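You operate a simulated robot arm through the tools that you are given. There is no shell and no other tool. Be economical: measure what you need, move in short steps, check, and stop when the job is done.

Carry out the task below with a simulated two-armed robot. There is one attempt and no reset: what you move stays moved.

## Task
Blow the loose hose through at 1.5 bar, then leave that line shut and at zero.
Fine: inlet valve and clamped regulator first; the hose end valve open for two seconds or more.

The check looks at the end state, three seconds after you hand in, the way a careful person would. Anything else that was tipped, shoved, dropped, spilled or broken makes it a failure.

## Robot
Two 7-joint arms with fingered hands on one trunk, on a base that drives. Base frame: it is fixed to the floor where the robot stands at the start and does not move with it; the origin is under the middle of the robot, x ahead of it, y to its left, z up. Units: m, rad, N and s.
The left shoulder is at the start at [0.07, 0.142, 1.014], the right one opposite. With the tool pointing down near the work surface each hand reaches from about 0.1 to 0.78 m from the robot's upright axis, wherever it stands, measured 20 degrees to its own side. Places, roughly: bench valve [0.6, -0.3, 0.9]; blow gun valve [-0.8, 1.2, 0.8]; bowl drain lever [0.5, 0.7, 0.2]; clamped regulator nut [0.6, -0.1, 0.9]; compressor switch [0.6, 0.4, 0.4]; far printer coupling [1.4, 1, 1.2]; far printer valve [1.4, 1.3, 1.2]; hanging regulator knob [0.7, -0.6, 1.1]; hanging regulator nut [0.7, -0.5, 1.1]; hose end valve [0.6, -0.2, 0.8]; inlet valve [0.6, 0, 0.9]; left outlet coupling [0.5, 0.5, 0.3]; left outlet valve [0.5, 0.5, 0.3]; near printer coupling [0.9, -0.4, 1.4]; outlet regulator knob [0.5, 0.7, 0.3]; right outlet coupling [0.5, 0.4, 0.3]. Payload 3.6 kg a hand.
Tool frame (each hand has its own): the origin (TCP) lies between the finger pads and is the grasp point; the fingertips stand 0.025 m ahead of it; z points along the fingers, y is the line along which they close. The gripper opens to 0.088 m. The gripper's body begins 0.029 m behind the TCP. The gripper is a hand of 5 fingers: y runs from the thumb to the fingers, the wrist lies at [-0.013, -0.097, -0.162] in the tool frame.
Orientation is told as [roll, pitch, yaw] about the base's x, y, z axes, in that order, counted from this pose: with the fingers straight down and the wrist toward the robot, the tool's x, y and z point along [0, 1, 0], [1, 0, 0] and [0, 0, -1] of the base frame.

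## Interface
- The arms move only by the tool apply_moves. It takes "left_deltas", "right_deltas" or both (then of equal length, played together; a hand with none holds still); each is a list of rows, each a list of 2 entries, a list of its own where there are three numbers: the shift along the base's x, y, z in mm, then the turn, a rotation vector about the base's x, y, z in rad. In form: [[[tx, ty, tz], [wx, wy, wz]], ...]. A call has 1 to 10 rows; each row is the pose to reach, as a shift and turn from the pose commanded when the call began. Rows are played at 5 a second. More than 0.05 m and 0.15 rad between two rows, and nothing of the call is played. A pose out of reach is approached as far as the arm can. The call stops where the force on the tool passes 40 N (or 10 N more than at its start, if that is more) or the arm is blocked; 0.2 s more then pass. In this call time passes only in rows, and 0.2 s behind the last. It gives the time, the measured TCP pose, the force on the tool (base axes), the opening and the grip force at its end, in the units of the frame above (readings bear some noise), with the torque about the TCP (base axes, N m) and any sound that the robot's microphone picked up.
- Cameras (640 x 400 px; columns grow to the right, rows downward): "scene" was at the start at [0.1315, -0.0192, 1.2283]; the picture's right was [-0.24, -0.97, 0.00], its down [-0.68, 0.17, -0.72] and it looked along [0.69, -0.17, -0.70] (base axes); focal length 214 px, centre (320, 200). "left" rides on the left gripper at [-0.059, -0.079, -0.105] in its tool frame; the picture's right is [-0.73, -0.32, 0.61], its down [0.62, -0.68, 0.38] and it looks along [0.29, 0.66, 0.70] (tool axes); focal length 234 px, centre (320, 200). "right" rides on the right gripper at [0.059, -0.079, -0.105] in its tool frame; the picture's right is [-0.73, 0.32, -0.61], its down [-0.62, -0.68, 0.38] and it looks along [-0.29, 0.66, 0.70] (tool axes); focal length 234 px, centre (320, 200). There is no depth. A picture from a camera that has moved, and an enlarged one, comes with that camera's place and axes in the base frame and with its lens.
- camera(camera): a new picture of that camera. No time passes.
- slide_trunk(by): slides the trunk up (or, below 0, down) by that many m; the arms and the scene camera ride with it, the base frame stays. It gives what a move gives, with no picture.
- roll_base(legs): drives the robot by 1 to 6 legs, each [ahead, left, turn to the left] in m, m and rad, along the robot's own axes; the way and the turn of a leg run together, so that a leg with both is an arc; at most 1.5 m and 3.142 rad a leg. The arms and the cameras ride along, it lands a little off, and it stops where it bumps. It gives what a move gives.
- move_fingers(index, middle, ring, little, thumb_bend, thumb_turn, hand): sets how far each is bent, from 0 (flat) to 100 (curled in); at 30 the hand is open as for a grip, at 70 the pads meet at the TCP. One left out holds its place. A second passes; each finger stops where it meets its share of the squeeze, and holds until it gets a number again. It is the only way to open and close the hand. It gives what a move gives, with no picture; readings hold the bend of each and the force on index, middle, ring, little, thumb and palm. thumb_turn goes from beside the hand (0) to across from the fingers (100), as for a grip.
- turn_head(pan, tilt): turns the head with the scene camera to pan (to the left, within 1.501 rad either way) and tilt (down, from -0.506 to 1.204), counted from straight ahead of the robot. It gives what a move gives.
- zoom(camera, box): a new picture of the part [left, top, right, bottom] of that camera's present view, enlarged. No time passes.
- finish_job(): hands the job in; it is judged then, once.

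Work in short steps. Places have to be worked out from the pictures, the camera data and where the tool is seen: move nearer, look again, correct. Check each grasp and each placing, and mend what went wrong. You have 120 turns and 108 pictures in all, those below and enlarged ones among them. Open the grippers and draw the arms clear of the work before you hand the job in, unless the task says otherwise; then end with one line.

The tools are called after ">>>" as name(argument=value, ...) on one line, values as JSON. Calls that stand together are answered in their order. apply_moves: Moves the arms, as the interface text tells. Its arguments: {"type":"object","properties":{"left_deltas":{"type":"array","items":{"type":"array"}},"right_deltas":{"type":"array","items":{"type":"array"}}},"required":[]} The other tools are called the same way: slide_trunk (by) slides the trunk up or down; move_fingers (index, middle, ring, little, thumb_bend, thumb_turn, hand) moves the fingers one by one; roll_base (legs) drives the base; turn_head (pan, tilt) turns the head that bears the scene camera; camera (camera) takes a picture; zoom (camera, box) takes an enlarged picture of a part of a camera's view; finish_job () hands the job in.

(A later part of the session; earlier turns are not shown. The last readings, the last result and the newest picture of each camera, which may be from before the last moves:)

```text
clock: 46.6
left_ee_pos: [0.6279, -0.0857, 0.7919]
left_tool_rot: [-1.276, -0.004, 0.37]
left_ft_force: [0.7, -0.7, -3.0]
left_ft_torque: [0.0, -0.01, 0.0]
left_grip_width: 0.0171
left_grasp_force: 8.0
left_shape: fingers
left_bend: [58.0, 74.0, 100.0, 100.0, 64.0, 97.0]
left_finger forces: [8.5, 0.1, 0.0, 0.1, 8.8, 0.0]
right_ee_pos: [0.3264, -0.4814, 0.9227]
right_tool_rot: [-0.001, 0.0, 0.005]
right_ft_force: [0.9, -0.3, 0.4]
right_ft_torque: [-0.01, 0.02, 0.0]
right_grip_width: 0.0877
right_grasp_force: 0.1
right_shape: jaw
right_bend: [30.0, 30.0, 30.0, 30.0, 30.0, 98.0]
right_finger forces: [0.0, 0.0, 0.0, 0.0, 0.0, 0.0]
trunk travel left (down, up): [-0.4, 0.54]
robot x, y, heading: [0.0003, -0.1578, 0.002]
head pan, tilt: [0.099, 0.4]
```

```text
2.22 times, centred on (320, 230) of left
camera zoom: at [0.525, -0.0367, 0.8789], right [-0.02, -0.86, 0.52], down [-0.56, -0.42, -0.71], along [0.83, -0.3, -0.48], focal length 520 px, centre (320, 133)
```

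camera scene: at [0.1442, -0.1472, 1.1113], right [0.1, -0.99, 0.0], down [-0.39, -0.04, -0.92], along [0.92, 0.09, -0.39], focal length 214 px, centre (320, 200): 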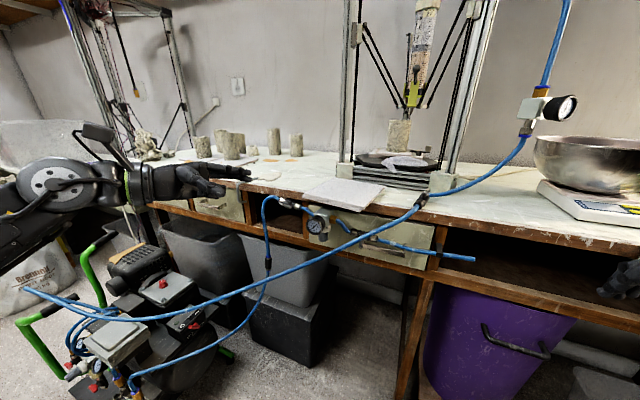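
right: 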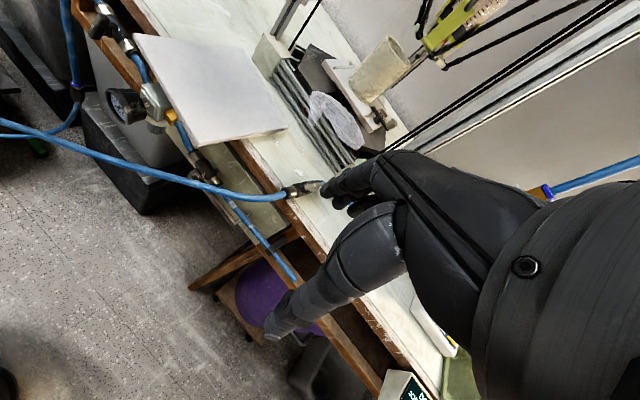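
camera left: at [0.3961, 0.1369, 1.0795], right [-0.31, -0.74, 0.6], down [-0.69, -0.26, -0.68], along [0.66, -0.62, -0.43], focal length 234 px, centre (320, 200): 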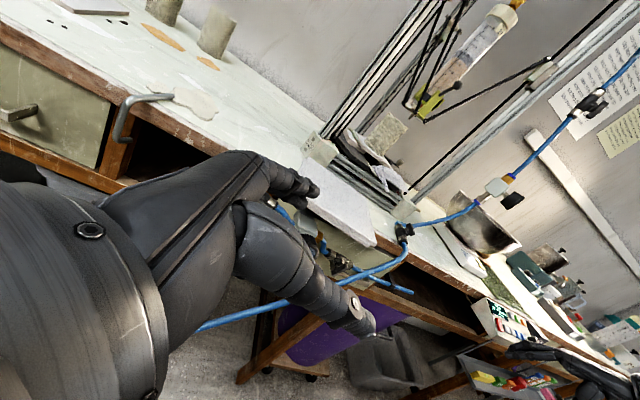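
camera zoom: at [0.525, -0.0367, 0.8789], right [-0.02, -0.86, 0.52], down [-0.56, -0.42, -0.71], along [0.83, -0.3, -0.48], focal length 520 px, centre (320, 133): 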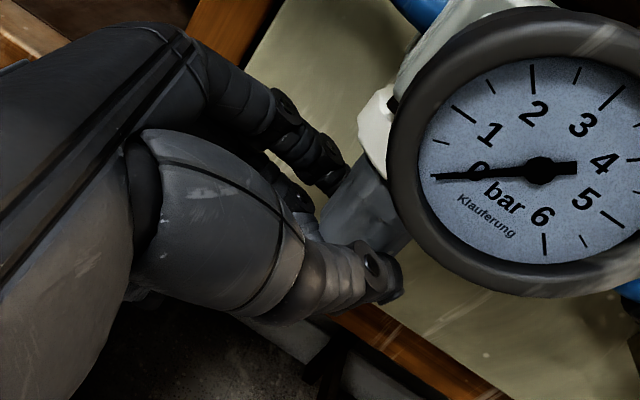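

Index and thumb now hold the knob (8.5 N each), but the middle finger passed below it. I regrip 6 mm higher and 5 mm deeper.

>>> move_fingers(hand="left", index=47, middle=47, thumb_bend=42)

>>> apply_moves(left_deltas=[[[0, 0, 6], [0, 0, 0]], [[1, -4, 6], [0, 0, 0]]])

>>> move_fingers(hand="left", index=78, middle=78, thumb_bend=78)

>>> zoom(camera="left", box=[240, 140, 400, 320])

```text
clock: 47.6
left_ee_pos: [0.6287, -0.0845, 0.7913]
left_tool_rot: [-1.276, -0.007, 0.37]
left_ft_force: [-0.9, 0.8, 0.5]
left_ft_torque: [0.01, -0.01, 0.01]
left_grip_width: 0.0531
left_grasp_force: 0.1
left_shape: fingers
left_bend: [47.0, 47.0, 100.0, 100.0, 42.0, 97.0]
left_finger forces: [0.0, 0.0, 0.1, 0.1, 0.1, 0.0]
right_ee_pos: [0.3264, -0.4806, 0.9228]
right_tool_rot: [0.002, 0.0, 0.004]
right_ft_force: [0.6, 0.2, 0.0]
right_ft_torque: [-0.03, -0.02, -0.02]
right_grip_width: 0.0878
right_grasp_force: 0.0
right_shape: jaw
right_bend: [30.0, 30.0, 30.0, 30.0, 30.0, 98.0]
right_finger forces: [0.0, 0.1, 0.0, 0.0, 0.0, 0.1]
trunk travel left (down, up): [-0.4, 0.54]
robot x, y, heading: [-0.0018, -0.154, 0.002]
head pan, tilt: [0.099, 0.4]
```

```text
clock: 48.2
left_ee_pos: [0.6293, -0.0888, 0.7998]
left_tool_rot: [-1.28, -0.006, 0.373]
left_ft_force: [-0.6, 0.0, 0.2]
left_ft_torque: [-0.04, -0.04, 0.03]
left_grip_width: 0.0526
left_grasp_force: 0.6
left_shape: fingers
left_bend: [48.0, 47.0, 100.0, 100.0, 42.0, 97.0]
left_finger forces: [0.8, 0.0, 0.1, 0.1, 0.0, 0.0]
right_ee_pos: [0.3247, -0.4814, 0.9216]
right_tool_rot: [0.0, 0.0, 0.003]
right_ft_force: [1.0, 0.6, -0.3]
right_ft_torque: [0.0, -0.01, 0.0]
right_grip_width: 0.0875
right_grasp_force: 0.1
right_shape: jaw
right_bend: [30.0, 30.0, 30.0, 30.0, 30.0, 98.0]
right_finger forces: [0.1, 0.0, 0.0, 0.1, 0.0, 0.0]
trunk travel left (down, up): [-0.4, 0.54]
robot x, y, heading: [-0.0009, -0.1579, 0.006]
head pan, tilt: [0.099, 0.4]
```

```text
clock: 49.2
left_ee_pos: [0.631, -0.0885, 0.7972]
left_tool_rot: [-1.273, -0.005, 0.372]
left_ft_force: [3.6, -3.9, -11.5]
left_ft_torque: [0.1, 0.01, 0.04]
left_grip_width: 0.0157
left_grasp_force: 18.0
left_shape: fingers
left_bend: [71.0, 73.0, 100.0, 100.0, 64.0, 96.0]
left_finger forces: [8.6, 12.4, 0.0, 0.0, 14.0, 0.1]
right_ee_pos: [0.3291, -0.4822, 0.9206]
right_tool_rot: [0.002, 0.001, 0.003]
right_ft_force: [0.2, -0.7, -0.3]
right_ft_torque: [0.0, 0.0, 0.02]
right_grip_width: 0.0874
right_grasp_force: 0.2
right_shape: jaw
right_bend: [30.0, 30.0, 30.0, 30.0, 30.0, 98.0]
right_finger forces: [0.0, 0.1, 0.0, 0.0, 0.0, 0.0]
trunk travel left (down, up): [-0.4, 0.54]
robot x, y, heading: [-0.0011, -0.1575, 0.002]
head pan, tilt: [0.099, 0.4]
```

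```text
2.22 times, centred on (320, 230) of left
camera zoom: at [0.5276, -0.041, 0.8841], right [-0.02, -0.86, 0.52], down [-0.57, -0.42, -0.71], along [0.82, -0.3, -0.48], focal length 520 px, centre (320, 133)
```

zoom: 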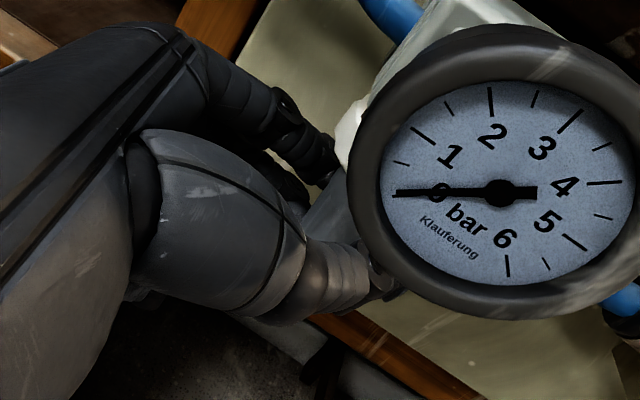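

Going deeper closed the fingers further (71/73), so the knob's centre must be nearer the palm. I regrip about 9 mm further out and compare.

>>> move_fingers(hand="left", index=47, middle=47, thumb_bend=42)

>>> apply_moves(left_deltas=[[[-2, 5, 0], [0, 0, 0]], [[-4, 12, -2], [0, 0, 0]]])

>>> move_fingers(hand="left", index=78, middle=78, thumb_bend=78)

>>> zoom(camera="scene", box=[280, 195, 350, 255])

```text
clock: 50.2
left_ee_pos: [0.6289, -0.0883, 0.7992]
left_tool_rot: [-1.277, -0.006, 0.372]
left_ft_force: [-1.6, 0.3, 0.0]
left_ft_torque: [-0.02, -0.04, -0.03]
left_grip_width: 0.0521
left_grasp_force: 0.5
left_shape: fingers
left_bend: [48.0, 47.0, 100.0, 100.0, 42.0, 97.0]
left_finger forces: [1.2, 0.0, 0.1, 0.0, 0.0, 0.0]
right_ee_pos: [0.3263, -0.4805, 0.9233]
right_tool_rot: [0.0, 0.002, 0.002]
right_ft_force: [-0.1, 0.5, -0.3]
right_ft_torque: [-0.02, 0.04, -0.03]
right_grip_width: 0.0877
right_grasp_force: 0.1
right_shape: jaw
right_bend: [30.0, 30.0, 30.0, 30.0, 30.0, 98.0]
right_finger forces: [0.0, 0.1, 0.1, 0.0, 0.1, 0.0]
trunk travel left (down, up): [-0.4, 0.54]
robot x, y, heading: [-0.0001, -0.158, 0.006]
head pan, tilt: [0.099, 0.4]
```

```text
clock: 50.8
left_ee_pos: [0.6252, -0.0774, 0.7966]
left_tool_rot: [-1.276, -0.008, 0.371]
left_ft_force: [0.2, 0.6, -0.6]
left_ft_torque: [0.01, -0.01, 0.02]
left_grip_width: 0.0531
left_grasp_force: 0.0
left_shape: fingers
left_bend: [47.0, 47.0, 100.0, 100.0, 42.0, 97.0]
left_finger forces: [0.0, 0.1, 0.0, 0.1, 0.1, 0.1]
right_ee_pos: [0.3254, -0.4807, 0.9217]
right_tool_rot: [0.001, 0.001, 0.005]
right_ft_force: [-0.1, -0.1, -0.4]
right_ft_torque: [0.0, 0.01, -0.03]
right_grip_width: 0.0877
right_grasp_force: 0.0
right_shape: jaw
right_bend: [30.0, 30.0, 30.0, 30.0, 30.0, 98.0]
right_finger forces: [0.1, 0.1, 0.0, 0.0, 0.0, 0.0]
trunk travel left (down, up): [-0.4, 0.54]
robot x, y, heading: [-0.0026, -0.1607, 0.005]
head pan, tilt: [0.099, 0.4]
```

```text
clock: 51.8
left_ee_pos: [0.6242, -0.0776, 0.7963]
left_tool_rot: [-1.278, -0.007, 0.37]
left_ft_force: [-4.1, 2.2, -3.0]
left_ft_torque: [0.09, 0.03, -0.06]
left_grip_width: 0.0104
left_grasp_force: 8.6
left_shape: fingers
left_bend: [71.0, 78.0, 100.0, 100.0, 67.0, 98.0]
left_finger forces: [7.6, 0.0, 0.0, 0.1, 9.8, 0.1]
right_ee_pos: [0.3266, -0.4814, 0.9218]
right_tool_rot: [0.0, -0.001, 0.003]
right_ft_force: [-0.1, -0.2, -0.8]
right_ft_torque: [0.02, 0.02, 0.02]
right_grip_width: 0.0878
right_grasp_force: 0.1
right_shape: jaw
right_bend: [30.0, 30.0, 30.0, 30.0, 30.0, 98.0]
right_finger forces: [0.0, 0.0, 0.1, 0.0, 0.0, 0.0]
trunk travel left (down, up): [-0.4, 0.54]
robot x, y, heading: [-0.0006, -0.1538, 0.006]
head pan, tilt: [0.099, 0.4]
```

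```text
6.67 times, centred on (315, 225) of scene
camera zoom: at [0.1441, -0.1468, 1.1112], right [0.1, -0.99, 0.0], down [-0.39, -0.04, -0.92], along [0.92, 0.09, -0.39], focal length 1430 px, centre (353, 33)
```

zoom: 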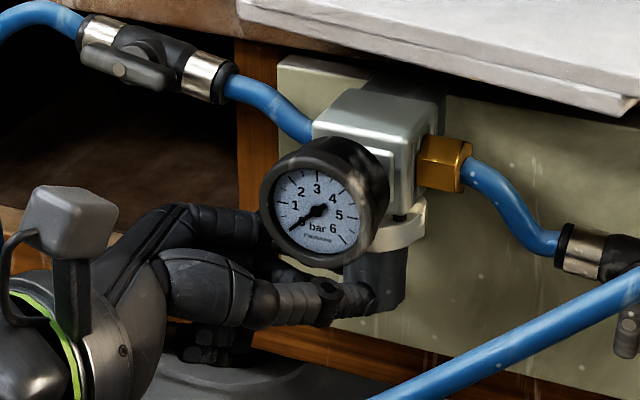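

The picture settles it: the thumb now reaches only the knob's left half. The best diameter grip was at y ≈ -0.086, where the tips sit at the knob centre. I go back there at the higher z.

>>> move_fingers(hand="left", index=47, middle=47, thumb_bend=42)

>>> apply_moves(left_deltas=[[[3, -4, 0], [0, 0, 0]], [[4, -8, 0], [0, 0, 0]]])

>>> move_fingers(hand="left", index=85, middle=85, thumb_bend=85)

>>> zoom(camera="scene", box=[280, 195, 350, 255])

```text
clock: 52.8
left_ee_pos: [0.6262, -0.0762, 0.7976]
left_tool_rot: [-1.277, -0.008, 0.37]
left_ft_force: [-0.6, 0.7, 0.4]
left_ft_torque: [-0.02, 0.01, 0.0]
left_grip_width: 0.0531
left_grasp_force: 0.0
left_shape: fingers
left_bend: [47.0, 47.0, 100.0, 100.0, 42.0, 98.0]
left_finger forces: [0.1, 0.0, 0.0, 0.0, 0.0, 0.0]
right_ee_pos: [0.3273, -0.4831, 0.9237]
right_tool_rot: [0.001, 0.0, 0.006]
right_ft_force: [0.2, 0.4, -0.1]
right_ft_torque: [0.0, 0.0, 0.04]
right_grip_width: 0.0878
right_grasp_force: 0.0
right_shape: jaw
right_bend: [30.0, 30.0, 30.0, 30.0, 30.0, 98.0]
right_finger forces: [0.1, 0.0, 0.0, 0.1, 0.0, 0.0]
trunk travel left (down, up): [-0.4, 0.54]
robot x, y, heading: [-0.0011, -0.1587, 0.007]
head pan, tilt: [0.099, 0.4]
```

```text
clock: 53.4
left_ee_pos: [0.6287, -0.0851, 0.7968]
left_tool_rot: [-1.278, -0.007, 0.371]
left_ft_force: [-0.6, -0.6, 1.2]
left_ft_torque: [-0.02, 0.03, 0.02]
left_grip_width: 0.0533
left_grasp_force: 0.0
left_shape: fingers
left_bend: [47.0, 47.0, 100.0, 100.0, 42.0, 98.0]
left_finger forces: [0.0, 0.0, 0.0, 0.0, 0.0, 0.1]
right_ee_pos: [0.3254, -0.4811, 0.9213]
right_tool_rot: [-0.001, 0.0, 0.004]
right_ft_force: [-0.7, -0.1, 0.8]
right_ft_torque: [-0.02, -0.02, 0.03]
right_grip_width: 0.0877
right_grasp_force: 0.1
right_shape: jaw
right_bend: [30.0, 30.0, 30.0, 30.0, 30.0, 98.0]
right_finger forces: [0.0, 0.0, 0.0, 0.0, 0.1, 0.1]
trunk travel left (down, up): [-0.4, 0.54]
robot x, y, heading: [0.001, -0.1584, -0.001]
head pan, tilt: [0.099, 0.4]
```

```text
clock: 54.4
left_ee_pos: [0.6303, -0.0852, 0.7958]
left_tool_rot: [-1.274, -0.003, 0.369]
left_ft_force: [-5.2, -3.3, -15.6]
left_ft_torque: [0.12, 0.0, -0.07]
left_grip_width: 0.0161
left_grasp_force: 22.8
left_shape: fingers
left_bend: [71.0, 76.0, 100.0, 100.0, 63.0, 96.0]
left_finger forces: [9.8, 15.2, 0.1, 0.0, 20.4, 0.0]
right_ee_pos: [0.327, -0.4831, 0.9215]
right_tool_rot: [0.002, 0.001, 0.003]
right_ft_force: [-0.3, 0.2, -0.1]
right_ft_torque: [0.0, 0.01, 0.03]
right_grip_width: 0.0877
right_grasp_force: 0.1
right_shape: jaw
right_bend: [30.0, 30.0, 30.0, 30.0, 30.0, 98.0]
right_finger forces: [0.0, 0.1, 0.1, 0.0, 0.0, 0.0]
trunk travel left (down, up): [-0.4, 0.54]
robot x, y, heading: [0.0012, -0.1553, -0.002]
head pan, tilt: [0.099, 0.4]
```

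```text
6.67 times, centred on (315, 225) of scene
camera zoom: at [0.1457, -0.1477, 1.1109], right [0.1, -0.99, 0.0], down [-0.39, -0.04, -0.92], along [0.92, 0.09, -0.39], focal length 1430 px, centre (353, 33)
```

zoom: 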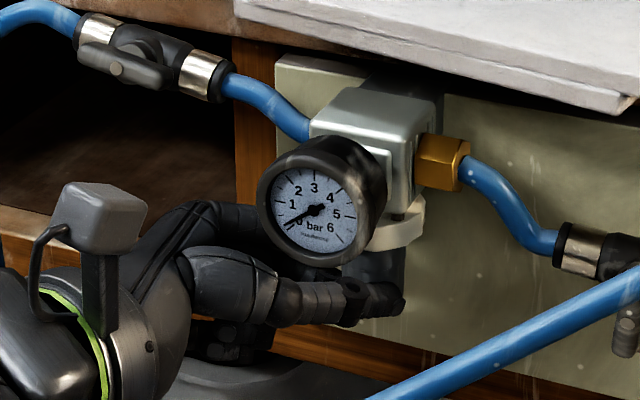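

The middle finger is wedging under the knob's bottom edge and pushing the hand down. I curl it away and grip with index and thumb only, slightly lower as before.

>>> move_fingers(hand="left", index=47, middle=100, thumb_bend=42)

>>> move_fingers(hand="left", index=85, thumb_bend=85)

>>> zoom(camera="left", box=[280, 160, 380, 280])

```text
clock: 55.4
left_ee_pos: [0.6291, -0.0862, 0.7971]
left_tool_rot: [-1.279, -0.008, 0.371]
left_ft_force: [-0.9, 0.0, -0.1]
left_ft_torque: [0.03, 0.01, 0.03]
left_grip_width: 0.053
left_grasp_force: 0.0
left_shape: fingers
left_bend: [47.0, 100.0, 100.0, 100.0, 42.0, 97.0]
left_finger forces: [0.2, 0.0, 0.0, 0.0, 0.0, 0.0]
right_ee_pos: [0.3264, -0.4808, 0.9224]
right_tool_rot: [0.0, 0.001, 0.003]
right_ft_force: [0.5, 0.2, 0.8]
right_ft_torque: [-0.02, -0.03, 0.01]
right_grip_width: 0.0877
right_grasp_force: 0.1
right_shape: jaw
right_bend: [30.0, 30.0, 30.0, 30.0, 30.0, 98.0]
right_finger forces: [0.0, 0.0, 0.0, 0.0, 0.0, 0.0]
trunk travel left (down, up): [-0.4, 0.54]
robot x, y, heading: [-0.0019, -0.1563, 0.004]
head pan, tilt: [0.099, 0.4]
```

```text
clock: 56.4
left_ee_pos: [0.6293, -0.0858, 0.7974]
left_tool_rot: [-1.275, -0.007, 0.37]
left_ft_force: [-10.2, -5.4, -5.4]
left_ft_torque: [0.08, 0.09, -0.22]
left_grip_width: 0.0163
left_grasp_force: 14.3
left_shape: fingers
left_bend: [58.0, 100.0, 100.0, 100.0, 65.0, 98.0]
left_finger forces: [8.8, 0.0, 0.0, 0.0, 20.3, 0.0]
right_ee_pos: [0.3248, -0.4823, 0.9217]
right_tool_rot: [0.001, 0.0, 0.004]
right_ft_force: [0.6, 0.1, -0.8]
right_ft_torque: [-0.01, 0.0, -0.02]
right_grip_width: 0.0874
right_grasp_force: 0.0
right_shape: jaw
right_bend: [30.0, 30.0, 30.0, 30.0, 30.0, 98.0]
right_finger forces: [0.0, 0.1, 0.0, 0.0, 0.0, 0.1]
trunk travel left (down, up): [-0.4, 0.54]
robot x, y, heading: [0.0017, -0.1589, 0.003]
head pan, tilt: [0.099, 0.4]
```

```text
3.33 times, centred on (330, 220) of left
camera zoom: at [0.5252, -0.0382, 0.884], right [-0.02, -0.86, 0.52], down [-0.56, -0.42, -0.71], along [0.83, -0.3, -0.47], focal length 781 px, centre (287, 133)
```

zoom: 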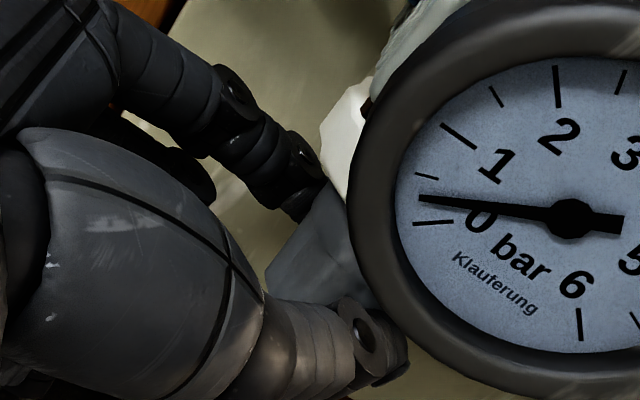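

The gauge needle has crept off zero, so the knob turns. The reaction (tool torque -z) fits +yaw raising the pressure. I turn the hand +0.24 about the knob axis and read the gauge.

>>> apply_moves(left_deltas=[[[-1, 0, 0], [0, 0, 0.06]], [[-2, -1, 0], [0, 0, 0.12]], [[-4, -2, 0], [0, 0, 0.18]], [[-5, -3, 0], [0, 0, 0.24]]])

>>> zoom(camera="scene", box=[280, 195, 350, 255])

```text
clock: 57.4
left_ee_pos: [0.6247, -0.0883, 0.7985]
left_tool_rot: [-1.277, -0.007, 0.553]
left_ft_force: [-6.6, -6.4, -6.2]
left_ft_torque: [0.09, 0.11, -0.12]
left_grip_width: 0.0167
left_grasp_force: 14.7
left_shape: fingers
left_bend: [58.0, 100.0, 100.0, 100.0, 65.0, 98.0]
left_finger forces: [10.4, 0.0, 0.0, 0.1, 18.9, 0.1]
left hand out of reach, approached as far as the arm can: row 4
right_ee_pos: [0.3261, -0.4828, 0.9219]
right_tool_rot: [0.002, -0.001, 0.003]
right_ft_force: [0.0, -0.3, -0.5]
right_ft_torque: [-0.02, -0.02, -0.01]
right_grip_width: 0.0878
right_grasp_force: 0.1
right_shape: jaw
right_bend: [30.0, 30.0, 30.0, 30.0, 30.0, 98.0]
right_finger forces: [0.0, 0.1, 0.1, 0.1, 0.0, 0.1]
trunk travel left (down, up): [-0.4, 0.54]
robot x, y, heading: [-0.0009, -0.1578, 0.002]
head pan, tilt: [0.099, 0.4]
```

```text
6.67 times, centred on (315, 225) of scene
camera zoom: at [0.1443, -0.1482, 1.1112], right [0.1, -0.99, 0.0], down [-0.39, -0.04, -0.92], along [0.92, 0.09, -0.39], focal length 1430 px, centre (353, 33)
```

zoom: 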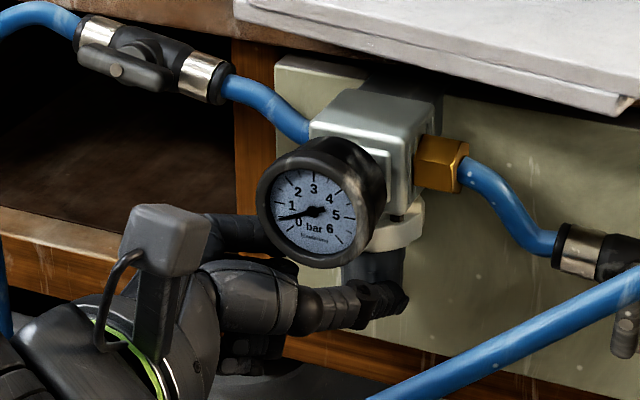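

Pressure rises, about 0.5 bar now. I release, swing back 0.4 and regrip for the next stroke.

>>> move_fingers(hand="left", index=47, thumb_bend=42)

>>> apply_moves(left_deltas=[[[2, 1, 0], [0, 0, -0.12]], [[5, 2, 0], [0, 0, -0.25]], [[8, 4, 0], [0, 0, -0.38]]])

>>> move_fingers(hand="left", index=85, thumb_bend=85)

>>> apply_moves(left_deltas=[[[-2, -1, 0], [0, 0, 0.1]], [[-4, -1, 0], [0, 0, 0.2]], [[-6, -2, 0], [0, 0, 0.3]], [[-8, -4, 0], [0, 0, 0.38]]])

>>> zoom(camera="scene", box=[300, 205, 330, 235])

```text
clock: 58.4
left_ee_pos: [0.6249, -0.0875, 0.7972]
left_tool_rot: [-1.276, -0.007, 0.551]
left_ft_force: [-1.5, 0.1, -0.8]
left_ft_torque: [0.0, 0.01, -0.03]
left_grip_width: 0.0533
left_grasp_force: 0.1
left_shape: fingers
left_bend: [47.0, 100.0, 100.0, 100.0, 42.0, 98.0]
left_finger forces: [0.1, 0.0, 0.0, 0.0, 0.1, 0.1]
right_ee_pos: [0.3271, -0.4817, 0.9211]
right_tool_rot: [-0.001, -0.002, 0.004]
right_ft_force: [0.4, -0.1, 0.0]
right_ft_torque: [0.01, -0.01, 0.01]
right_grip_width: 0.0877
right_grasp_force: 0.1
right_shape: jaw
right_bend: [30.0, 30.0, 30.0, 30.0, 30.0, 98.0]
right_finger forces: [0.1, 0.0, 0.0, 0.0, 0.0, 0.0]
trunk travel left (down, up): [-0.4, 0.54]
robot x, y, heading: [0.0043, -0.155, 0.002]
head pan, tilt: [0.099, 0.4]
```

```text
clock: 59.2
left_ee_pos: [0.6314, -0.0844, 0.798]
left_tool_rot: [-1.278, -0.009, 0.172]
left_ft_force: [-0.7, 0.3, -0.6]
left_ft_torque: [-0.01, 0.01, -0.02]
left_grip_width: 0.0525
left_grasp_force: 0.4
left_shape: fingers
left_bend: [48.0, 100.0, 100.0, 100.0, 42.0, 98.0]
left_finger forces: [0.5, 0.0, 0.0, 0.0, 0.0, 0.1]
right_ee_pos: [0.3268, -0.4823, 0.921]
right_tool_rot: [-0.001, 0.001, 0.003]
right_ft_force: [-0.1, -1.0, -0.3]
right_ft_torque: [0.02, 0.02, -0.03]
right_grip_width: 0.088
right_grasp_force: 0.0
right_shape: jaw
right_bend: [30.0, 30.0, 30.0, 30.0, 30.0, 98.0]
right_finger forces: [0.0, 0.1, 0.0, 0.0, 0.1, 0.1]
trunk travel left (down, up): [-0.4, 0.54]
robot x, y, heading: [-0.0001, -0.1583, 0.002]
head pan, tilt: [0.099, 0.4]
```

```text
clock: 60.2
left_ee_pos: [0.6305, -0.0841, 0.798]
left_tool_rot: [-1.278, -0.008, 0.169]
left_ft_force: [-10.9, -3.1, -4.8]
left_ft_torque: [0.13, 0.09, -0.23]
left_grip_width: 0.0167
left_grasp_force: 14.2
left_shape: fingers
left_bend: [58.0, 100.0, 100.0, 100.0, 66.0, 98.0]
left_finger forces: [9.0, 0.1, 0.0, 0.0, 19.4, 0.0]
right_ee_pos: [0.3255, -0.4818, 0.921]
right_tool_rot: [-0.001, -0.001, 0.003]
right_ft_force: [-0.4, 0.1, 0.0]
right_ft_torque: [0.0, -0.04, -0.03]
right_grip_width: 0.0877
right_grasp_force: 0.1
right_shape: jaw
right_bend: [30.0, 30.0, 30.0, 30.0, 30.0, 98.0]
right_finger forces: [0.0, 0.1, 0.0, 0.0, 0.0, 0.0]
trunk travel left (down, up): [-0.4, 0.54]
robot x, y, heading: [0.0031, -0.1596, 0.005]
head pan, tilt: [0.099, 0.4]
```

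```text
clock: 61.2
left_ee_pos: [0.623, -0.0892, 0.7976]
left_tool_rot: [-1.277, -0.007, 0.55]
left_ft_force: [-8.3, -3.3, -3.2]
left_ft_torque: [0.04, 0.08, -0.2]
left_grip_width: 0.0162
left_grasp_force: 15.2
left_shape: fingers
left_bend: [57.0, 100.0, 100.0, 100.0, 67.0, 98.0]
left_finger forces: [10.6, 0.0, 0.0, 0.1, 18.9, 0.1]
right_ee_pos: [0.3247, -0.4823, 0.9224]
right_tool_rot: [0.001, 0.001, 0.005]
right_ft_force: [0.0, 0.7, 0.6]
right_ft_torque: [0.0, 0.01, 0.01]
right_grip_width: 0.0875
right_grasp_force: 0.1
right_shape: jaw
right_bend: [30.0, 30.0, 30.0, 30.0, 30.0, 98.0]
right_finger forces: [0.1, 0.0, 0.0, 0.0, 0.0, 0.0]
trunk travel left (down, up): [-0.4, 0.54]
robot x, y, heading: [-0.0034, -0.1583, 0.003]
head pan, tilt: [0.099, 0.4]
```

```text
13.33 times, centred on (315, 220) of scene
camera zoom: at [0.1436, -0.1479, 1.1114], right [0.1, -0.99, 0.0], down [-0.39, -0.04, -0.92], along [0.92, 0.09, -0.39], focal length 2860 px, centre (387, -67)
```

zoom: 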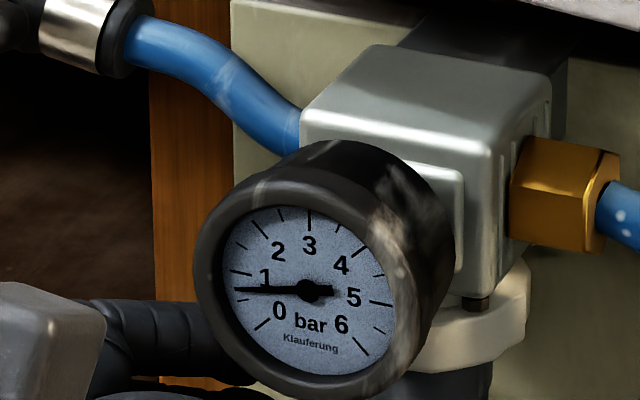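

About 0.7 bar, rising 0.2 to 0.3 per stroke. I do two more strokes.

>>> move_fingers(hand="left", index=47, thumb_bend=42)

>>> apply_moves(left_deltas=[[[2, 1, 0], [0, 0, -0.12]], [[5, 2, 0], [0, 0, -0.25]], [[8, 4, 0], [0, 0, -0.38]]])

>>> move_fingers(hand="left", index=95, thumb_bend=85)

>>> apply_moves(left_deltas=[[[-2, -1, 0], [0, 0, 0.1]], [[-4, -1, 0], [0, 0, 0.2]], [[-6, -2, 0], [0, 0, 0.3]], [[-8, -4, 0], [0, 0, 0.38]]])

>>> zoom(camera="scene", box=[300, 205, 330, 235])

```text
clock: 62.2
left_ee_pos: [0.6235, -0.0899, 0.7967]
left_tool_rot: [-1.279, -0.007, 0.551]
left_ft_force: [0.6, 0.2, -0.1]
left_ft_torque: [-0.01, 0.01, 0.0]
left_grip_width: 0.0533
left_grasp_force: 0.1
left_shape: fingers
left_bend: [47.0, 100.0, 100.0, 100.0, 42.0, 98.0]
left_finger forces: [0.0, 0.0, 0.0, 0.0, 0.0, 0.0]
right_ee_pos: [0.3265, -0.4807, 0.9215]
right_tool_rot: [0.0, 0.0, 0.004]
right_ft_force: [-0.3, 0.1, -0.4]
right_ft_torque: [-0.01, -0.02, 0.01]
right_grip_width: 0.0875
right_grasp_force: 0.1
right_shape: jaw
right_bend: [30.0, 30.0, 30.0, 30.0, 30.0, 98.0]
right_finger forces: [0.0, 0.0, 0.1, 0.1, 0.0, 0.1]
trunk travel left (down, up): [-0.4, 0.54]
robot x, y, heading: [-0.0019, -0.1598, 0.004]
head pan, tilt: [0.099, 0.4]
```

```text
clock: 63.0
left_ee_pos: [0.6314, -0.0845, 0.7977]
left_tool_rot: [-1.277, -0.006, 0.17]
left_ft_force: [-0.9, -0.4, 0.3]
left_ft_torque: [0.02, 0.02, 0.01]
left_grip_width: 0.0524
left_grasp_force: 0.3
left_shape: fingers
left_bend: [48.0, 100.0, 100.0, 100.0, 42.0, 98.0]
left_finger forces: [0.6, 0.0, 0.0, 0.0, 0.1, 0.0]
right_ee_pos: [0.3262, -0.4812, 0.922]
right_tool_rot: [0.002, 0.001, 0.003]
right_ft_force: [0.2, -0.5, -0.5]
right_ft_torque: [-0.02, 0.0, 0.01]
right_grip_width: 0.0878
right_grasp_force: 0.1
right_shape: jaw
right_bend: [30.0, 30.0, 30.0, 30.0, 30.0, 98.0]
right_finger forces: [0.0, 0.1, 0.0, 0.0, 0.0, 0.1]
trunk travel left (down, up): [-0.4, 0.54]
robot x, y, heading: [-0.0022, -0.1575, 0.004]
head pan, tilt: [0.099, 0.4]
```

```text
clock: 64.0
left_ee_pos: [0.6312, -0.0851, 0.7977]
left_tool_rot: [-1.276, -0.008, 0.169]
left_ft_force: [-9.8, -3.0, -6.3]
left_ft_torque: [0.11, 0.08, -0.22]
left_grip_width: 0.0164
left_grasp_force: 14.3
left_shape: fingers
left_bend: [58.0, 100.0, 100.0, 100.0, 66.0, 98.0]
left_finger forces: [9.0, 0.0, 0.0, 0.1, 19.5, 0.0]
right_ee_pos: [0.3264, -0.482, 0.9216]
right_tool_rot: [-0.001, 0.001, 0.004]
right_ft_force: [0.6, -0.6, 0.5]
right_ft_torque: [-0.03, -0.01, 0.03]
right_grip_width: 0.0877
right_grasp_force: 0.0
right_shape: jaw
right_bend: [30.0, 30.0, 30.0, 30.0, 30.0, 98.0]
right_finger forces: [0.0, 0.1, 0.0, 0.1, 0.0, 0.0]
trunk travel left (down, up): [-0.4, 0.54]
robot x, y, heading: [-0.0004, -0.1562, 0.004]
head pan, tilt: [0.099, 0.4]
```

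```text
clock: 65.0
left_ee_pos: [0.6232, -0.0885, 0.7992]
left_tool_rot: [-1.278, -0.005, 0.551]
left_ft_force: [-8.1, -3.6, -5.5]
left_ft_torque: [0.1, 0.11, -0.14]
left_grip_width: 0.0163
left_grasp_force: 14.7
left_shape: fingers
left_bend: [58.0, 100.0, 100.0, 100.0, 67.0, 98.0]
left_finger forces: [10.5, 0.0, 0.1, 0.1, 19.1, 0.0]
right_ee_pos: [0.3266, -0.4819, 0.9225]
right_tool_rot: [0.001, -0.001, 0.004]
right_ft_force: [0.0, -0.8, 0.1]
right_ft_torque: [-0.02, 0.04, 0.0]
right_grip_width: 0.0878
right_grasp_force: 0.1
right_shape: jaw
right_bend: [30.0, 30.0, 30.0, 30.0, 30.0, 98.0]
right_finger forces: [0.0, 0.0, 0.0, 0.0, 0.0, 0.0]
trunk travel left (down, up): [-0.4, 0.54]
robot x, y, heading: [-0.0024, -0.1573, 0.004]
head pan, tilt: [0.099, 0.4]
```

```text
13.33 times, centred on (315, 220) of scene
camera zoom: at [0.1439, -0.1478, 1.1113], right [0.1, -0.99, 0.0], down [-0.39, -0.04, -0.92], along [0.92, 0.09, -0.39], focal length 2860 px, centre (387, -67)
```

zoom: 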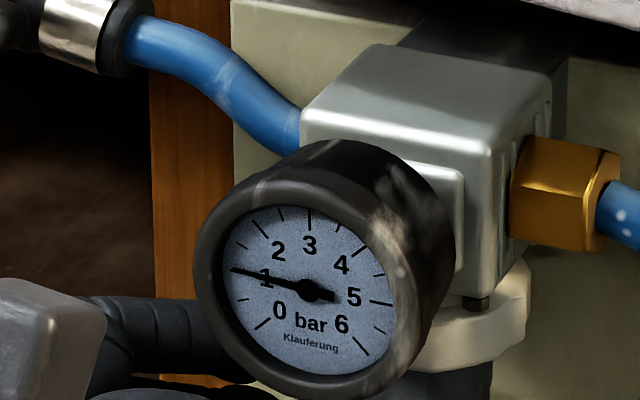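

Now about 1.0 bar. One more full stroke.

>>> move_fingers(hand="left", index=47, thumb_bend=42)

>>> apply_moves(left_deltas=[[[2, 1, 0], [0, 0, -0.12]], [[5, 2, 0], [0, 0, -0.25]], [[8, 4, 0], [0, 0, -0.38]]])

>>> move_fingers(hand="left", index=95, thumb_bend=85)

>>> apply_moves(left_deltas=[[[-2, -1, 0], [0, 0, 0.1]], [[-4, -1, 0], [0, 0, 0.2]], [[-6, -2, 0], [0, 0, 0.3]], [[-8, -4, 0], [0, 0, 0.38]]])

>>> zoom(camera="scene", box=[300, 205, 330, 235])

```text
clock: 66.0
left_ee_pos: [0.6239, -0.0877, 0.7977]
left_tool_rot: [-1.277, -0.007, 0.55]
left_ft_force: [0.0, -0.1, 0.4]
left_ft_torque: [-0.02, -0.03, -0.02]
left_grip_width: 0.0532
left_grasp_force: 0.0
left_shape: fingers
left_bend: [47.0, 100.0, 100.0, 100.0, 42.0, 98.0]
left_finger forces: [0.0, 0.1, 0.1, 0.1, 0.0, 0.0]
right_ee_pos: [0.3261, -0.4803, 0.9215]
right_tool_rot: [-0.001, 0.001, 0.002]
right_ft_force: [0.3, 0.3, -0.2]
right_ft_torque: [-0.02, -0.01, -0.03]
right_grip_width: 0.0878
right_grasp_force: 0.0
right_shape: jaw
right_bend: [30.0, 30.0, 30.0, 30.0, 30.0, 98.0]
right_finger forces: [0.0, 0.1, 0.0, 0.0, 0.0, 0.0]
trunk travel left (down, up): [-0.4, 0.54]
robot x, y, heading: [-0.0008, -0.1577, 0.005]
head pan, tilt: [0.099, 0.4]
```

```text
clock: 66.8
left_ee_pos: [0.632, -0.0822, 0.797]
left_tool_rot: [-1.278, -0.008, 0.17]
left_ft_force: [-0.7, 0.8, 0.3]
left_ft_torque: [-0.02, 0.0, 0.03]
left_grip_width: 0.0526
left_grasp_force: 0.2
left_shape: fingers
left_bend: [48.0, 100.0, 100.0, 100.0, 42.0, 98.0]
left_finger forces: [0.6, 0.1, 0.0, 0.0, 0.1, 0.1]
right_ee_pos: [0.3261, -0.4811, 0.9216]
right_tool_rot: [0.0, 0.001, 0.003]
right_ft_force: [1.0, -0.6, 0.8]
right_ft_torque: [-0.01, 0.01, 0.0]
right_grip_width: 0.0878
right_grasp_force: 0.1
right_shape: jaw
right_bend: [30.0, 30.0, 30.0, 30.0, 30.0, 98.0]
right_finger forces: [0.1, 0.1, 0.1, 0.0, 0.0, 0.0]
trunk travel left (down, up): [-0.4, 0.54]
robot x, y, heading: [-0.0003, -0.1571, -0.003]
head pan, tilt: [0.099, 0.4]
```

```text
clock: 67.8
left_ee_pos: [0.631, -0.085, 0.797]
left_tool_rot: [-1.277, -0.007, 0.17]
left_ft_force: [-9.4, -3.3, -6.3]
left_ft_torque: [0.11, 0.06, -0.26]
left_grip_width: 0.0163
left_grasp_force: 14.2
left_shape: fingers
left_bend: [58.0, 100.0, 100.0, 100.0, 66.0, 98.0]
left_finger forces: [9.0, 0.0, 0.0, 0.0, 19.7, 0.1]
right_ee_pos: [0.3251, -0.4806, 0.923]
right_tool_rot: [0.0, -0.001, 0.004]
right_ft_force: [0.3, 0.3, 0.0]
right_ft_torque: [0.01, 0.03, 0.02]
right_grip_width: 0.0877
right_grasp_force: 0.2
right_shape: jaw
right_bend: [30.0, 30.0, 30.0, 30.0, 30.0, 98.0]
right_finger forces: [0.0, 0.0, 0.0, 0.1, 0.0, 0.1]
trunk travel left (down, up): [-0.4, 0.54]
robot x, y, heading: [-0.0023, -0.1602, 0.007]
head pan, tilt: [0.099, 0.4]
```

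```text
clock: 68.8
left_ee_pos: [0.6238, -0.0882, 0.798]
left_tool_rot: [-1.277, -0.006, 0.552]
left_ft_force: [-9.8, -2.5, -5.8]
left_ft_torque: [0.07, 0.13, -0.21]
left_grip_width: 0.0163
left_grasp_force: 14.9
left_shape: fingers
left_bend: [58.0, 100.0, 100.0, 100.0, 66.0, 98.0]
left_finger forces: [9.9, 0.1, 0.1, 0.1, 20.2, 0.0]
right_ee_pos: [0.3259, -0.4811, 0.9227]
right_tool_rot: [0.002, 0.0, 0.004]
right_ft_force: [-0.4, -0.1, 0.0]
right_ft_torque: [0.01, -0.01, -0.01]
right_grip_width: 0.0876
right_grasp_force: 0.1
right_shape: jaw
right_bend: [30.0, 30.0, 30.0, 30.0, 30.0, 98.0]
right_finger forces: [0.0, 0.0, 0.0, 0.1, 0.0, 0.0]
trunk travel left (down, up): [-0.4, 0.54]
robot x, y, heading: [0.0033, -0.1553, -0.003]
head pan, tilt: [0.099, 0.4]
```

```text
13.33 times, centred on (315, 220) of scene
camera zoom: at [0.1436, -0.1476, 1.1113], right [0.1, -0.99, 0.0], down [-0.39, -0.04, -0.92], along [0.92, 0.09, -0.39], focal length 2860 px, centre (387, -67)
```

zoom: 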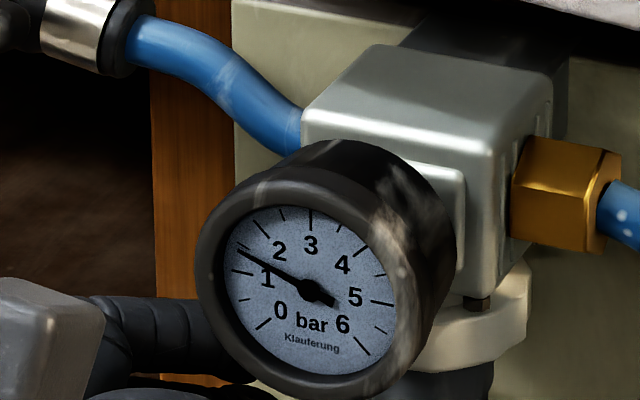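

The needle seems to be at 1.5. I check it in the closer left-hand camera.

>>> zoom(camera="left", box=[300, 120, 460, 240])

>>> zoom(camera="scene", box=[306, 211, 324, 229])

```text
3.33 times, centred on (380, 180) of left
camera zoom: at [0.5132, -0.0593, 0.8846], right [0.14, -0.84, 0.52], down [-0.48, -0.51, -0.71], along [0.87, -0.15, -0.47], focal length 781 px, centre (120, 267)
```

zoom: 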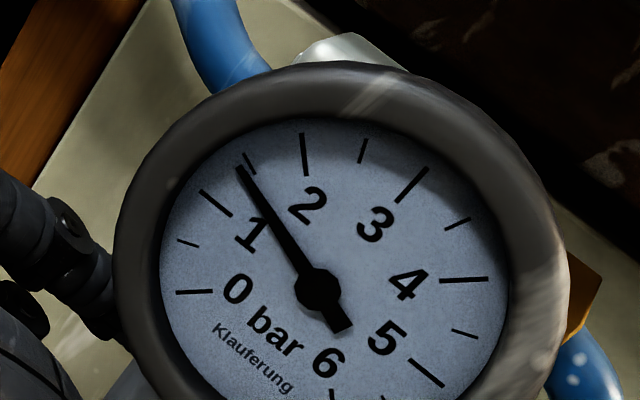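

```text
16.00 times, centred on (315, 220) of scene
camera zoom: at [0.1436, -0.1476, 1.1113], right [0.1, -0.99, 0.0], down [-0.39, -0.04, -0.92], along [0.92, 0.09, -0.39], focal length 3432 px, centre (400, -120)
```

zoom: 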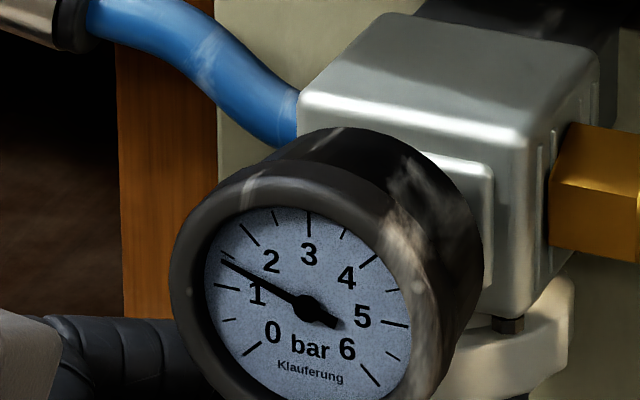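

1.5 bar it is, near enough. I release the knob without turning it, back the left hand out, and bring the right hand over to look at the hose end valve.

>>> move_fingers(hand="left", index=45, thumb_bend=40)

>>> apply_moves(left_deltas=[[[-5, 20, 0], [0, 0, -0.05]], [[-10, 45, 0], [0, 0, -0.1]], [[-30, 75, 10], [0, 0, -0.2]], [[-60, 90, 45], [0, 0, -0.25]], [[-95, 100, 85], [0, 0, -0.25]], [[-125, 110, 125], [0, 0, -0.25]], [[-150, 120, 165], [0, 0, -0.25]]], right_deltas=[[[15, 30, 15], [0, 0, 0]], [[30, 60, 30], [0, 0, 0]], [[45, 90, 45], [0, 0, 0]], [[60, 120, 60], [0, 0, 0]], [[70, 150, 75], [0, 0, 0]], [[75, 180, 80], [0, 0, 0]], [[80, 200, 80], [0, 0, 0]]])

>>> camera(camera="right")

>>> zoom(camera="scene", box=[290, 195, 450, 275])

```text
clock: 69.8
left_ee_pos: [0.6247, -0.0873, 0.7976]
left_tool_rot: [-1.278, -0.007, 0.552]
left_ft_force: [-0.1, 0.5, -0.3]
left_ft_torque: [-0.02, -0.01, -0.01]
left_grip_width: 0.0578
left_grasp_force: 0.0
left_shape: fingers
left_bend: [45.0, 100.0, 100.0, 100.0, 40.0, 98.0]
left_finger forces: [0.0, 0.0, 0.0, 0.0, 0.0, 0.0]
right_ee_pos: [0.3269, -0.4814, 0.9221]
right_tool_rot: [-0.001, 0.001, 0.003]
right_ft_force: [0.1, 0.2, -0.1]
right_ft_torque: [-0.01, 0.01, 0.0]
right_grip_width: 0.0877
right_grasp_force: 0.1
right_shape: jaw
right_bend: [30.0, 30.0, 30.0, 30.0, 30.0, 98.0]
right_finger forces: [0.0, 0.1, 0.0, 0.0, 0.0, 0.0]
trunk travel left (down, up): [-0.4, 0.54]
robot x, y, heading: [0.0013, -0.159, 0.004]
head pan, tilt: [0.099, 0.4]
```

```text
refused: row 5 steps farther than a row can; nothing moved
```

```text
42 pictures are left
camera right: at [0.2467, -0.4231, 1.0278], right [0.33, -0.73, 0.61], down [-0.68, -0.63, -0.38], along [0.66, -0.29, -0.7], focal length 234 px, centre (320, 200)
```

right: 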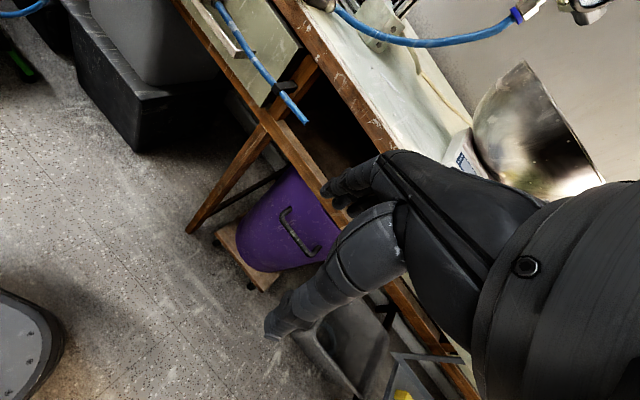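

```text
4.00 times, centred on (370, 235) of scene
camera zoom: at [0.1443, -0.1473, 1.1113], right [0.1, -0.99, 0.0], down [-0.39, -0.04, -0.92], along [0.92, 0.09, -0.39], focal length 858 px, centre (120, 60)
```

zoom: 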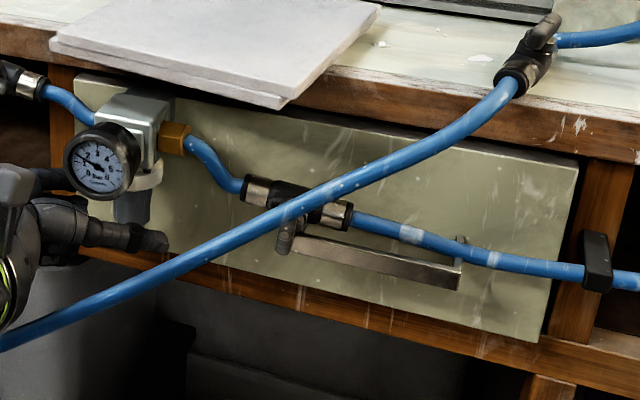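

The move was refused (one step too big). I repeat it with smaller steps.

>>> apply_moves(left_deltas=[[[-5, 20, 0], [0, 0, -0.05]], [[-10, 45, 0], [0, 0, -0.1]], [[-25, 70, 8], [0, 0, -0.2]], [[-45, 80, 40], [0, 0, -0.25]], [[-65, 90, 75], [0, 0, -0.25]], [[-85, 95, 115], [0, 0, -0.25]], [[-110, 100, 145], [0, 0, -0.25]], [[-150, 110, 165], [0, 0, -0.25]]], right_deltas=[[[10, 25, 15], [0, 0, 0]], [[20, 50, 30], [0, 0, 0]], [[30, 75, 45], [0, 0, 0]], [[40, 100, 60], [0, 0, 0]], [[50, 125, 75], [0, 0, 0]], [[60, 150, 80], [0, 0, 0]], [[70, 175, 80], [0, 0, 0]], [[80, 200, 80], [0, 0, 0]]])

>>> camera(camera="right")

```text
clock: 71.6
left_ee_pos: [0.4752, 0.0196, 0.9638]
left_tool_rot: [-1.278, -0.006, 0.3]
left_ft_force: [-0.4, -0.3, 0.2]
left_ft_torque: [0.03, -0.04, -0.01]
left_grip_width: 0.0578
left_grasp_force: 0.1
left_shape: fingers
left_bend: [45.0, 100.0, 100.0, 100.0, 40.0, 98.0]
left_finger forces: [0.0, 0.0, 0.0, 0.0, 0.0, 0.0]
right_ee_pos: [0.4075, -0.2809, 1.0027]
right_tool_rot: [0.002, 0.001, 0.004]
right_ft_force: [0.2, -0.4, -0.7]
right_ft_torque: [0.02, -0.01, 0.02]
right_grip_width: 0.0876
right_grasp_force: 0.1
right_shape: jaw
right_bend: [30.0, 30.0, 30.0, 30.0, 30.0, 98.0]
right_finger forces: [0.1, 0.1, 0.0, 0.1, 0.1, 0.0]
trunk travel left (down, up): [-0.4, 0.54]
robot x, y, heading: [0.0008, -0.159, 0.005]
head pan, tilt: [0.099, 0.4]
```

```text
40 pictures are left
camera right: at [0.3284, -0.2228, 1.1084], right [0.33, -0.73, 0.61], down [-0.68, -0.63, -0.38], along [0.66, -0.29, -0.7], focal length 234 px, centre (320, 200)
```

right: 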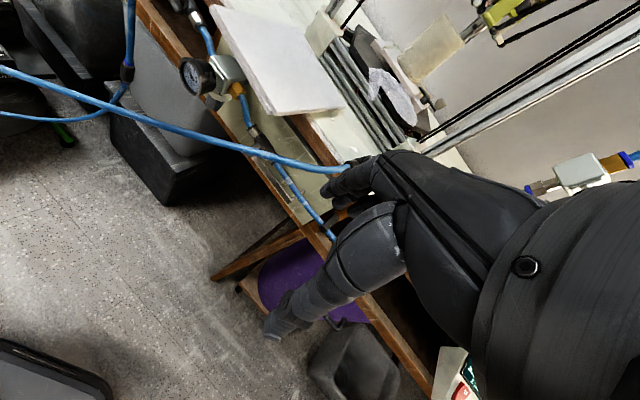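

I zoom on the end valve from this camera and from the scene camera.

>>> zoom(camera="right", box=[210, 90, 310, 180])

>>> zoom(camera="scene", box=[345, 220, 385, 245])

```text
4.44 times, centred on (260, 135) of right
camera zoom: at [0.3284, -0.2228, 1.1084], right [0.33, -0.73, 0.61], down [-0.68, -0.63, -0.38], along [0.66, -0.29, -0.7], focal length 1041 px, centre (587, 489)
```

zoom: 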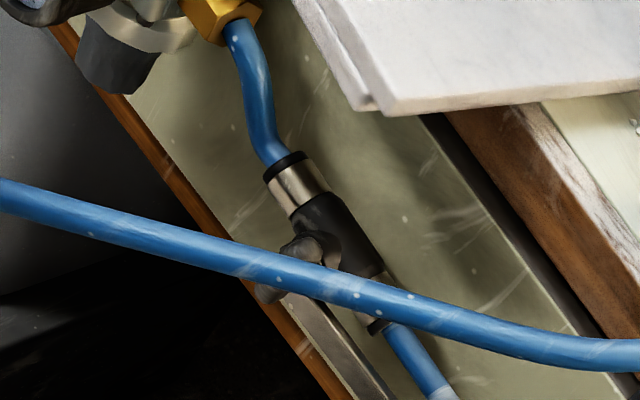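

```text
16.00 times, centred on (365, 232) of scene
camera zoom: at [0.1443, -0.147, 1.1112], right [0.1, -0.99, 0.0], down [-0.39, -0.04, -0.92], along [0.92, 0.09, -0.39], focal length 3432 px, centre (-400, -320)
```

zoom: 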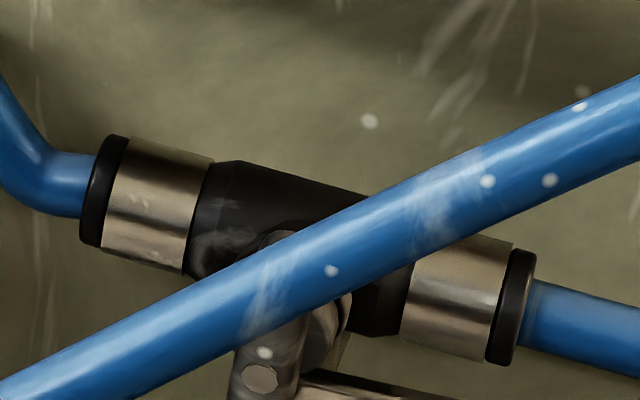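

Geometry of the end valve: body ≈ (0.599, -0.209, 0.831), and the lever sits below it, fore-aft, centre ≈ (0.588, -0.203, 0.814). The crossing hose is 6 cm in front and above (z ≈ 0.866). I'll use the right index, pointing left and forward under that hose, to push the lever's near end left. First I shape and roll the right hand in free space.

>>> move_fingers(hand="right", index=62, middle=100, ring=100, little=100, thumb_bend=35)

>>> apply_moves(right_deltas=[[[-5, -15, 0], [0.15, 0, 0]], [[-10, -30, 0], [0.3, 0, 0]], [[-10, -45, 0], [0.45, 0, 0]], [[-10, -60, 0], [0.6, 0, 0]], [[-10, -75, 0], [0.75, 0, 0]], [[-10, -90, 0], [0.9, 0, 0]], [[-10, -105, 0], [1.05, 0, 0]], [[-10, -110, 0], [1.2, 0, 0]], [[-10, -110, 0], [1.35, 0, 0]], [[-10, -110, 0], [1.5, 0, 0]]])

>>> apply_moves(right_deltas=[[[0, 0, -20], [0.07, 0, -0.12]], [[0, 0, -50], [0.1, 0, -0.24]], [[0, 0, -80], [0.1, 0, -0.36]], [[0, 0, -110], [0.1, 0, -0.48]], [[0, 0, -140], [0.1, 0, -0.55]]])

>>> camera(camera="scene")

```text
clock: 72.6
left_ee_pos: [0.4748, 0.02, 0.9641]
left_tool_rot: [-1.279, -0.006, 0.3]
left_ft_force: [0.1, -0.1, -0.9]
left_ft_torque: [0.02, -0.01, 0.03]
left_grip_width: 0.0577
left_grasp_force: 0.0
left_shape: fingers
left_bend: [45.0, 100.0, 100.0, 100.0, 40.0, 98.0]
left_finger forces: [0.1, 0.1, 0.0, 0.1, 0.0, 0.0]
right_ee_pos: [0.4086, -0.2813, 1.0039]
right_tool_rot: [0.001, 0.001, 0.002]
right_ft_force: [-0.1, 0.0, 0.9]
right_ft_torque: [0.02, -0.01, 0.0]
right_grip_width: 0.0452
right_grasp_force: 0.0
right_shape: fingers
right_bend: [62.0, 100.0, 100.0, 100.0, 35.0, 98.0]
right_finger forces: [0.0, 0.0, 0.1, 0.0, 0.0, 0.0]
trunk travel left (down, up): [-0.4, 0.54]
robot x, y, heading: [-0.0024, -0.1556, 0.004]
head pan, tilt: [0.099, 0.4]
```

```text
clock: 74.8
left_ee_pos: [0.4755, 0.0196, 0.9637]
left_tool_rot: [-1.278, -0.006, 0.3]
left_ft_force: [-0.5, -0.7, 1.1]
left_ft_torque: [-0.02, 0.01, 0.01]
left_grip_width: 0.0579
left_grasp_force: 0.1
left_shape: fingers
left_bend: [45.0, 100.0, 100.0, 100.0, 40.0, 98.0]
left_finger forces: [0.1, 0.0, 0.0, 0.0, 0.0, 0.0]
right_ee_pos: [0.3968, -0.3915, 1.0024]
right_tool_rot: [1.502, -0.002, -0.001]
right_ft_force: [0.2, -0.6, -0.6]
right_ft_torque: [-0.01, 0.0, 0.02]
right_grip_width: 0.0453
right_grasp_force: 0.1
right_shape: fingers
right_bend: [62.0, 100.0, 100.0, 100.0, 35.0, 98.0]
right_finger forces: [0.0, 0.0, 0.0, 0.0, 0.0, 0.1]
trunk travel left (down, up): [-0.4, 0.54]
robot x, y, heading: [-0.0008, -0.1575, 0.006]
head pan, tilt: [0.099, 0.4]
```

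```text
clock: 76.0
left_ee_pos: [0.4752, 0.0188, 0.9648]
left_tool_rot: [-1.279, -0.006, 0.301]
left_ft_force: [1.4, 0.5, -0.1]
left_ft_torque: [-0.01, -0.01, 0.01]
left_grip_width: 0.0579
left_grasp_force: 0.0
left_shape: fingers
left_bend: [45.0, 100.0, 100.0, 100.0, 40.0, 98.0]
left_finger forces: [0.1, 0.0, 0.0, 0.1, 0.0, 0.1]
right_ee_pos: [0.4334, -0.421, 0.8574]
right_tool_rot: [1.595, 0.023, -0.55]
right_ft_force: [0.7, -0.1, 0.4]
right_ft_torque: [0.0, 0.0, -0.02]
right_grip_width: 0.0453
right_grasp_force: 0.1
right_shape: fingers
right_bend: [62.0, 100.0, 100.0, 100.0, 35.0, 98.0]
right_finger forces: [0.0, 0.0, 0.0, 0.1, 0.1, 0.0]
right hand out of reach, approached as far as the arm can: row 3, 4, 5
trunk travel left (down, up): [-0.4, 0.54]
robot x, y, heading: [-0.0001, -0.1532, 0.007]
head pan, tilt: [0.099, 0.4]
```

```text
37 pictures are left
camera scene: at [0.1441, -0.1473, 1.1113], right [0.1, -0.99, 0.0], down [-0.39, -0.04, -0.92], along [0.92, 0.09, -0.39], focal length 214 px, centre (320, 200)
```

scene: 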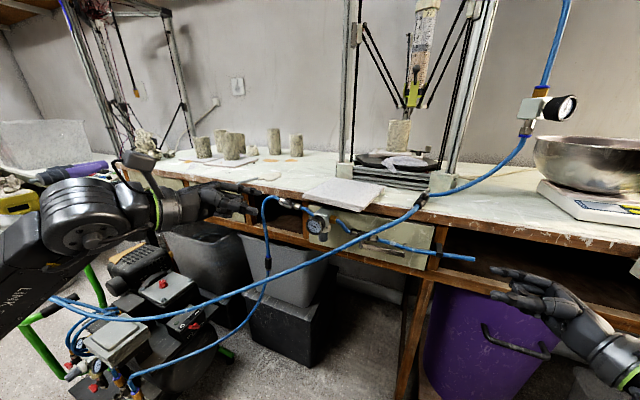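

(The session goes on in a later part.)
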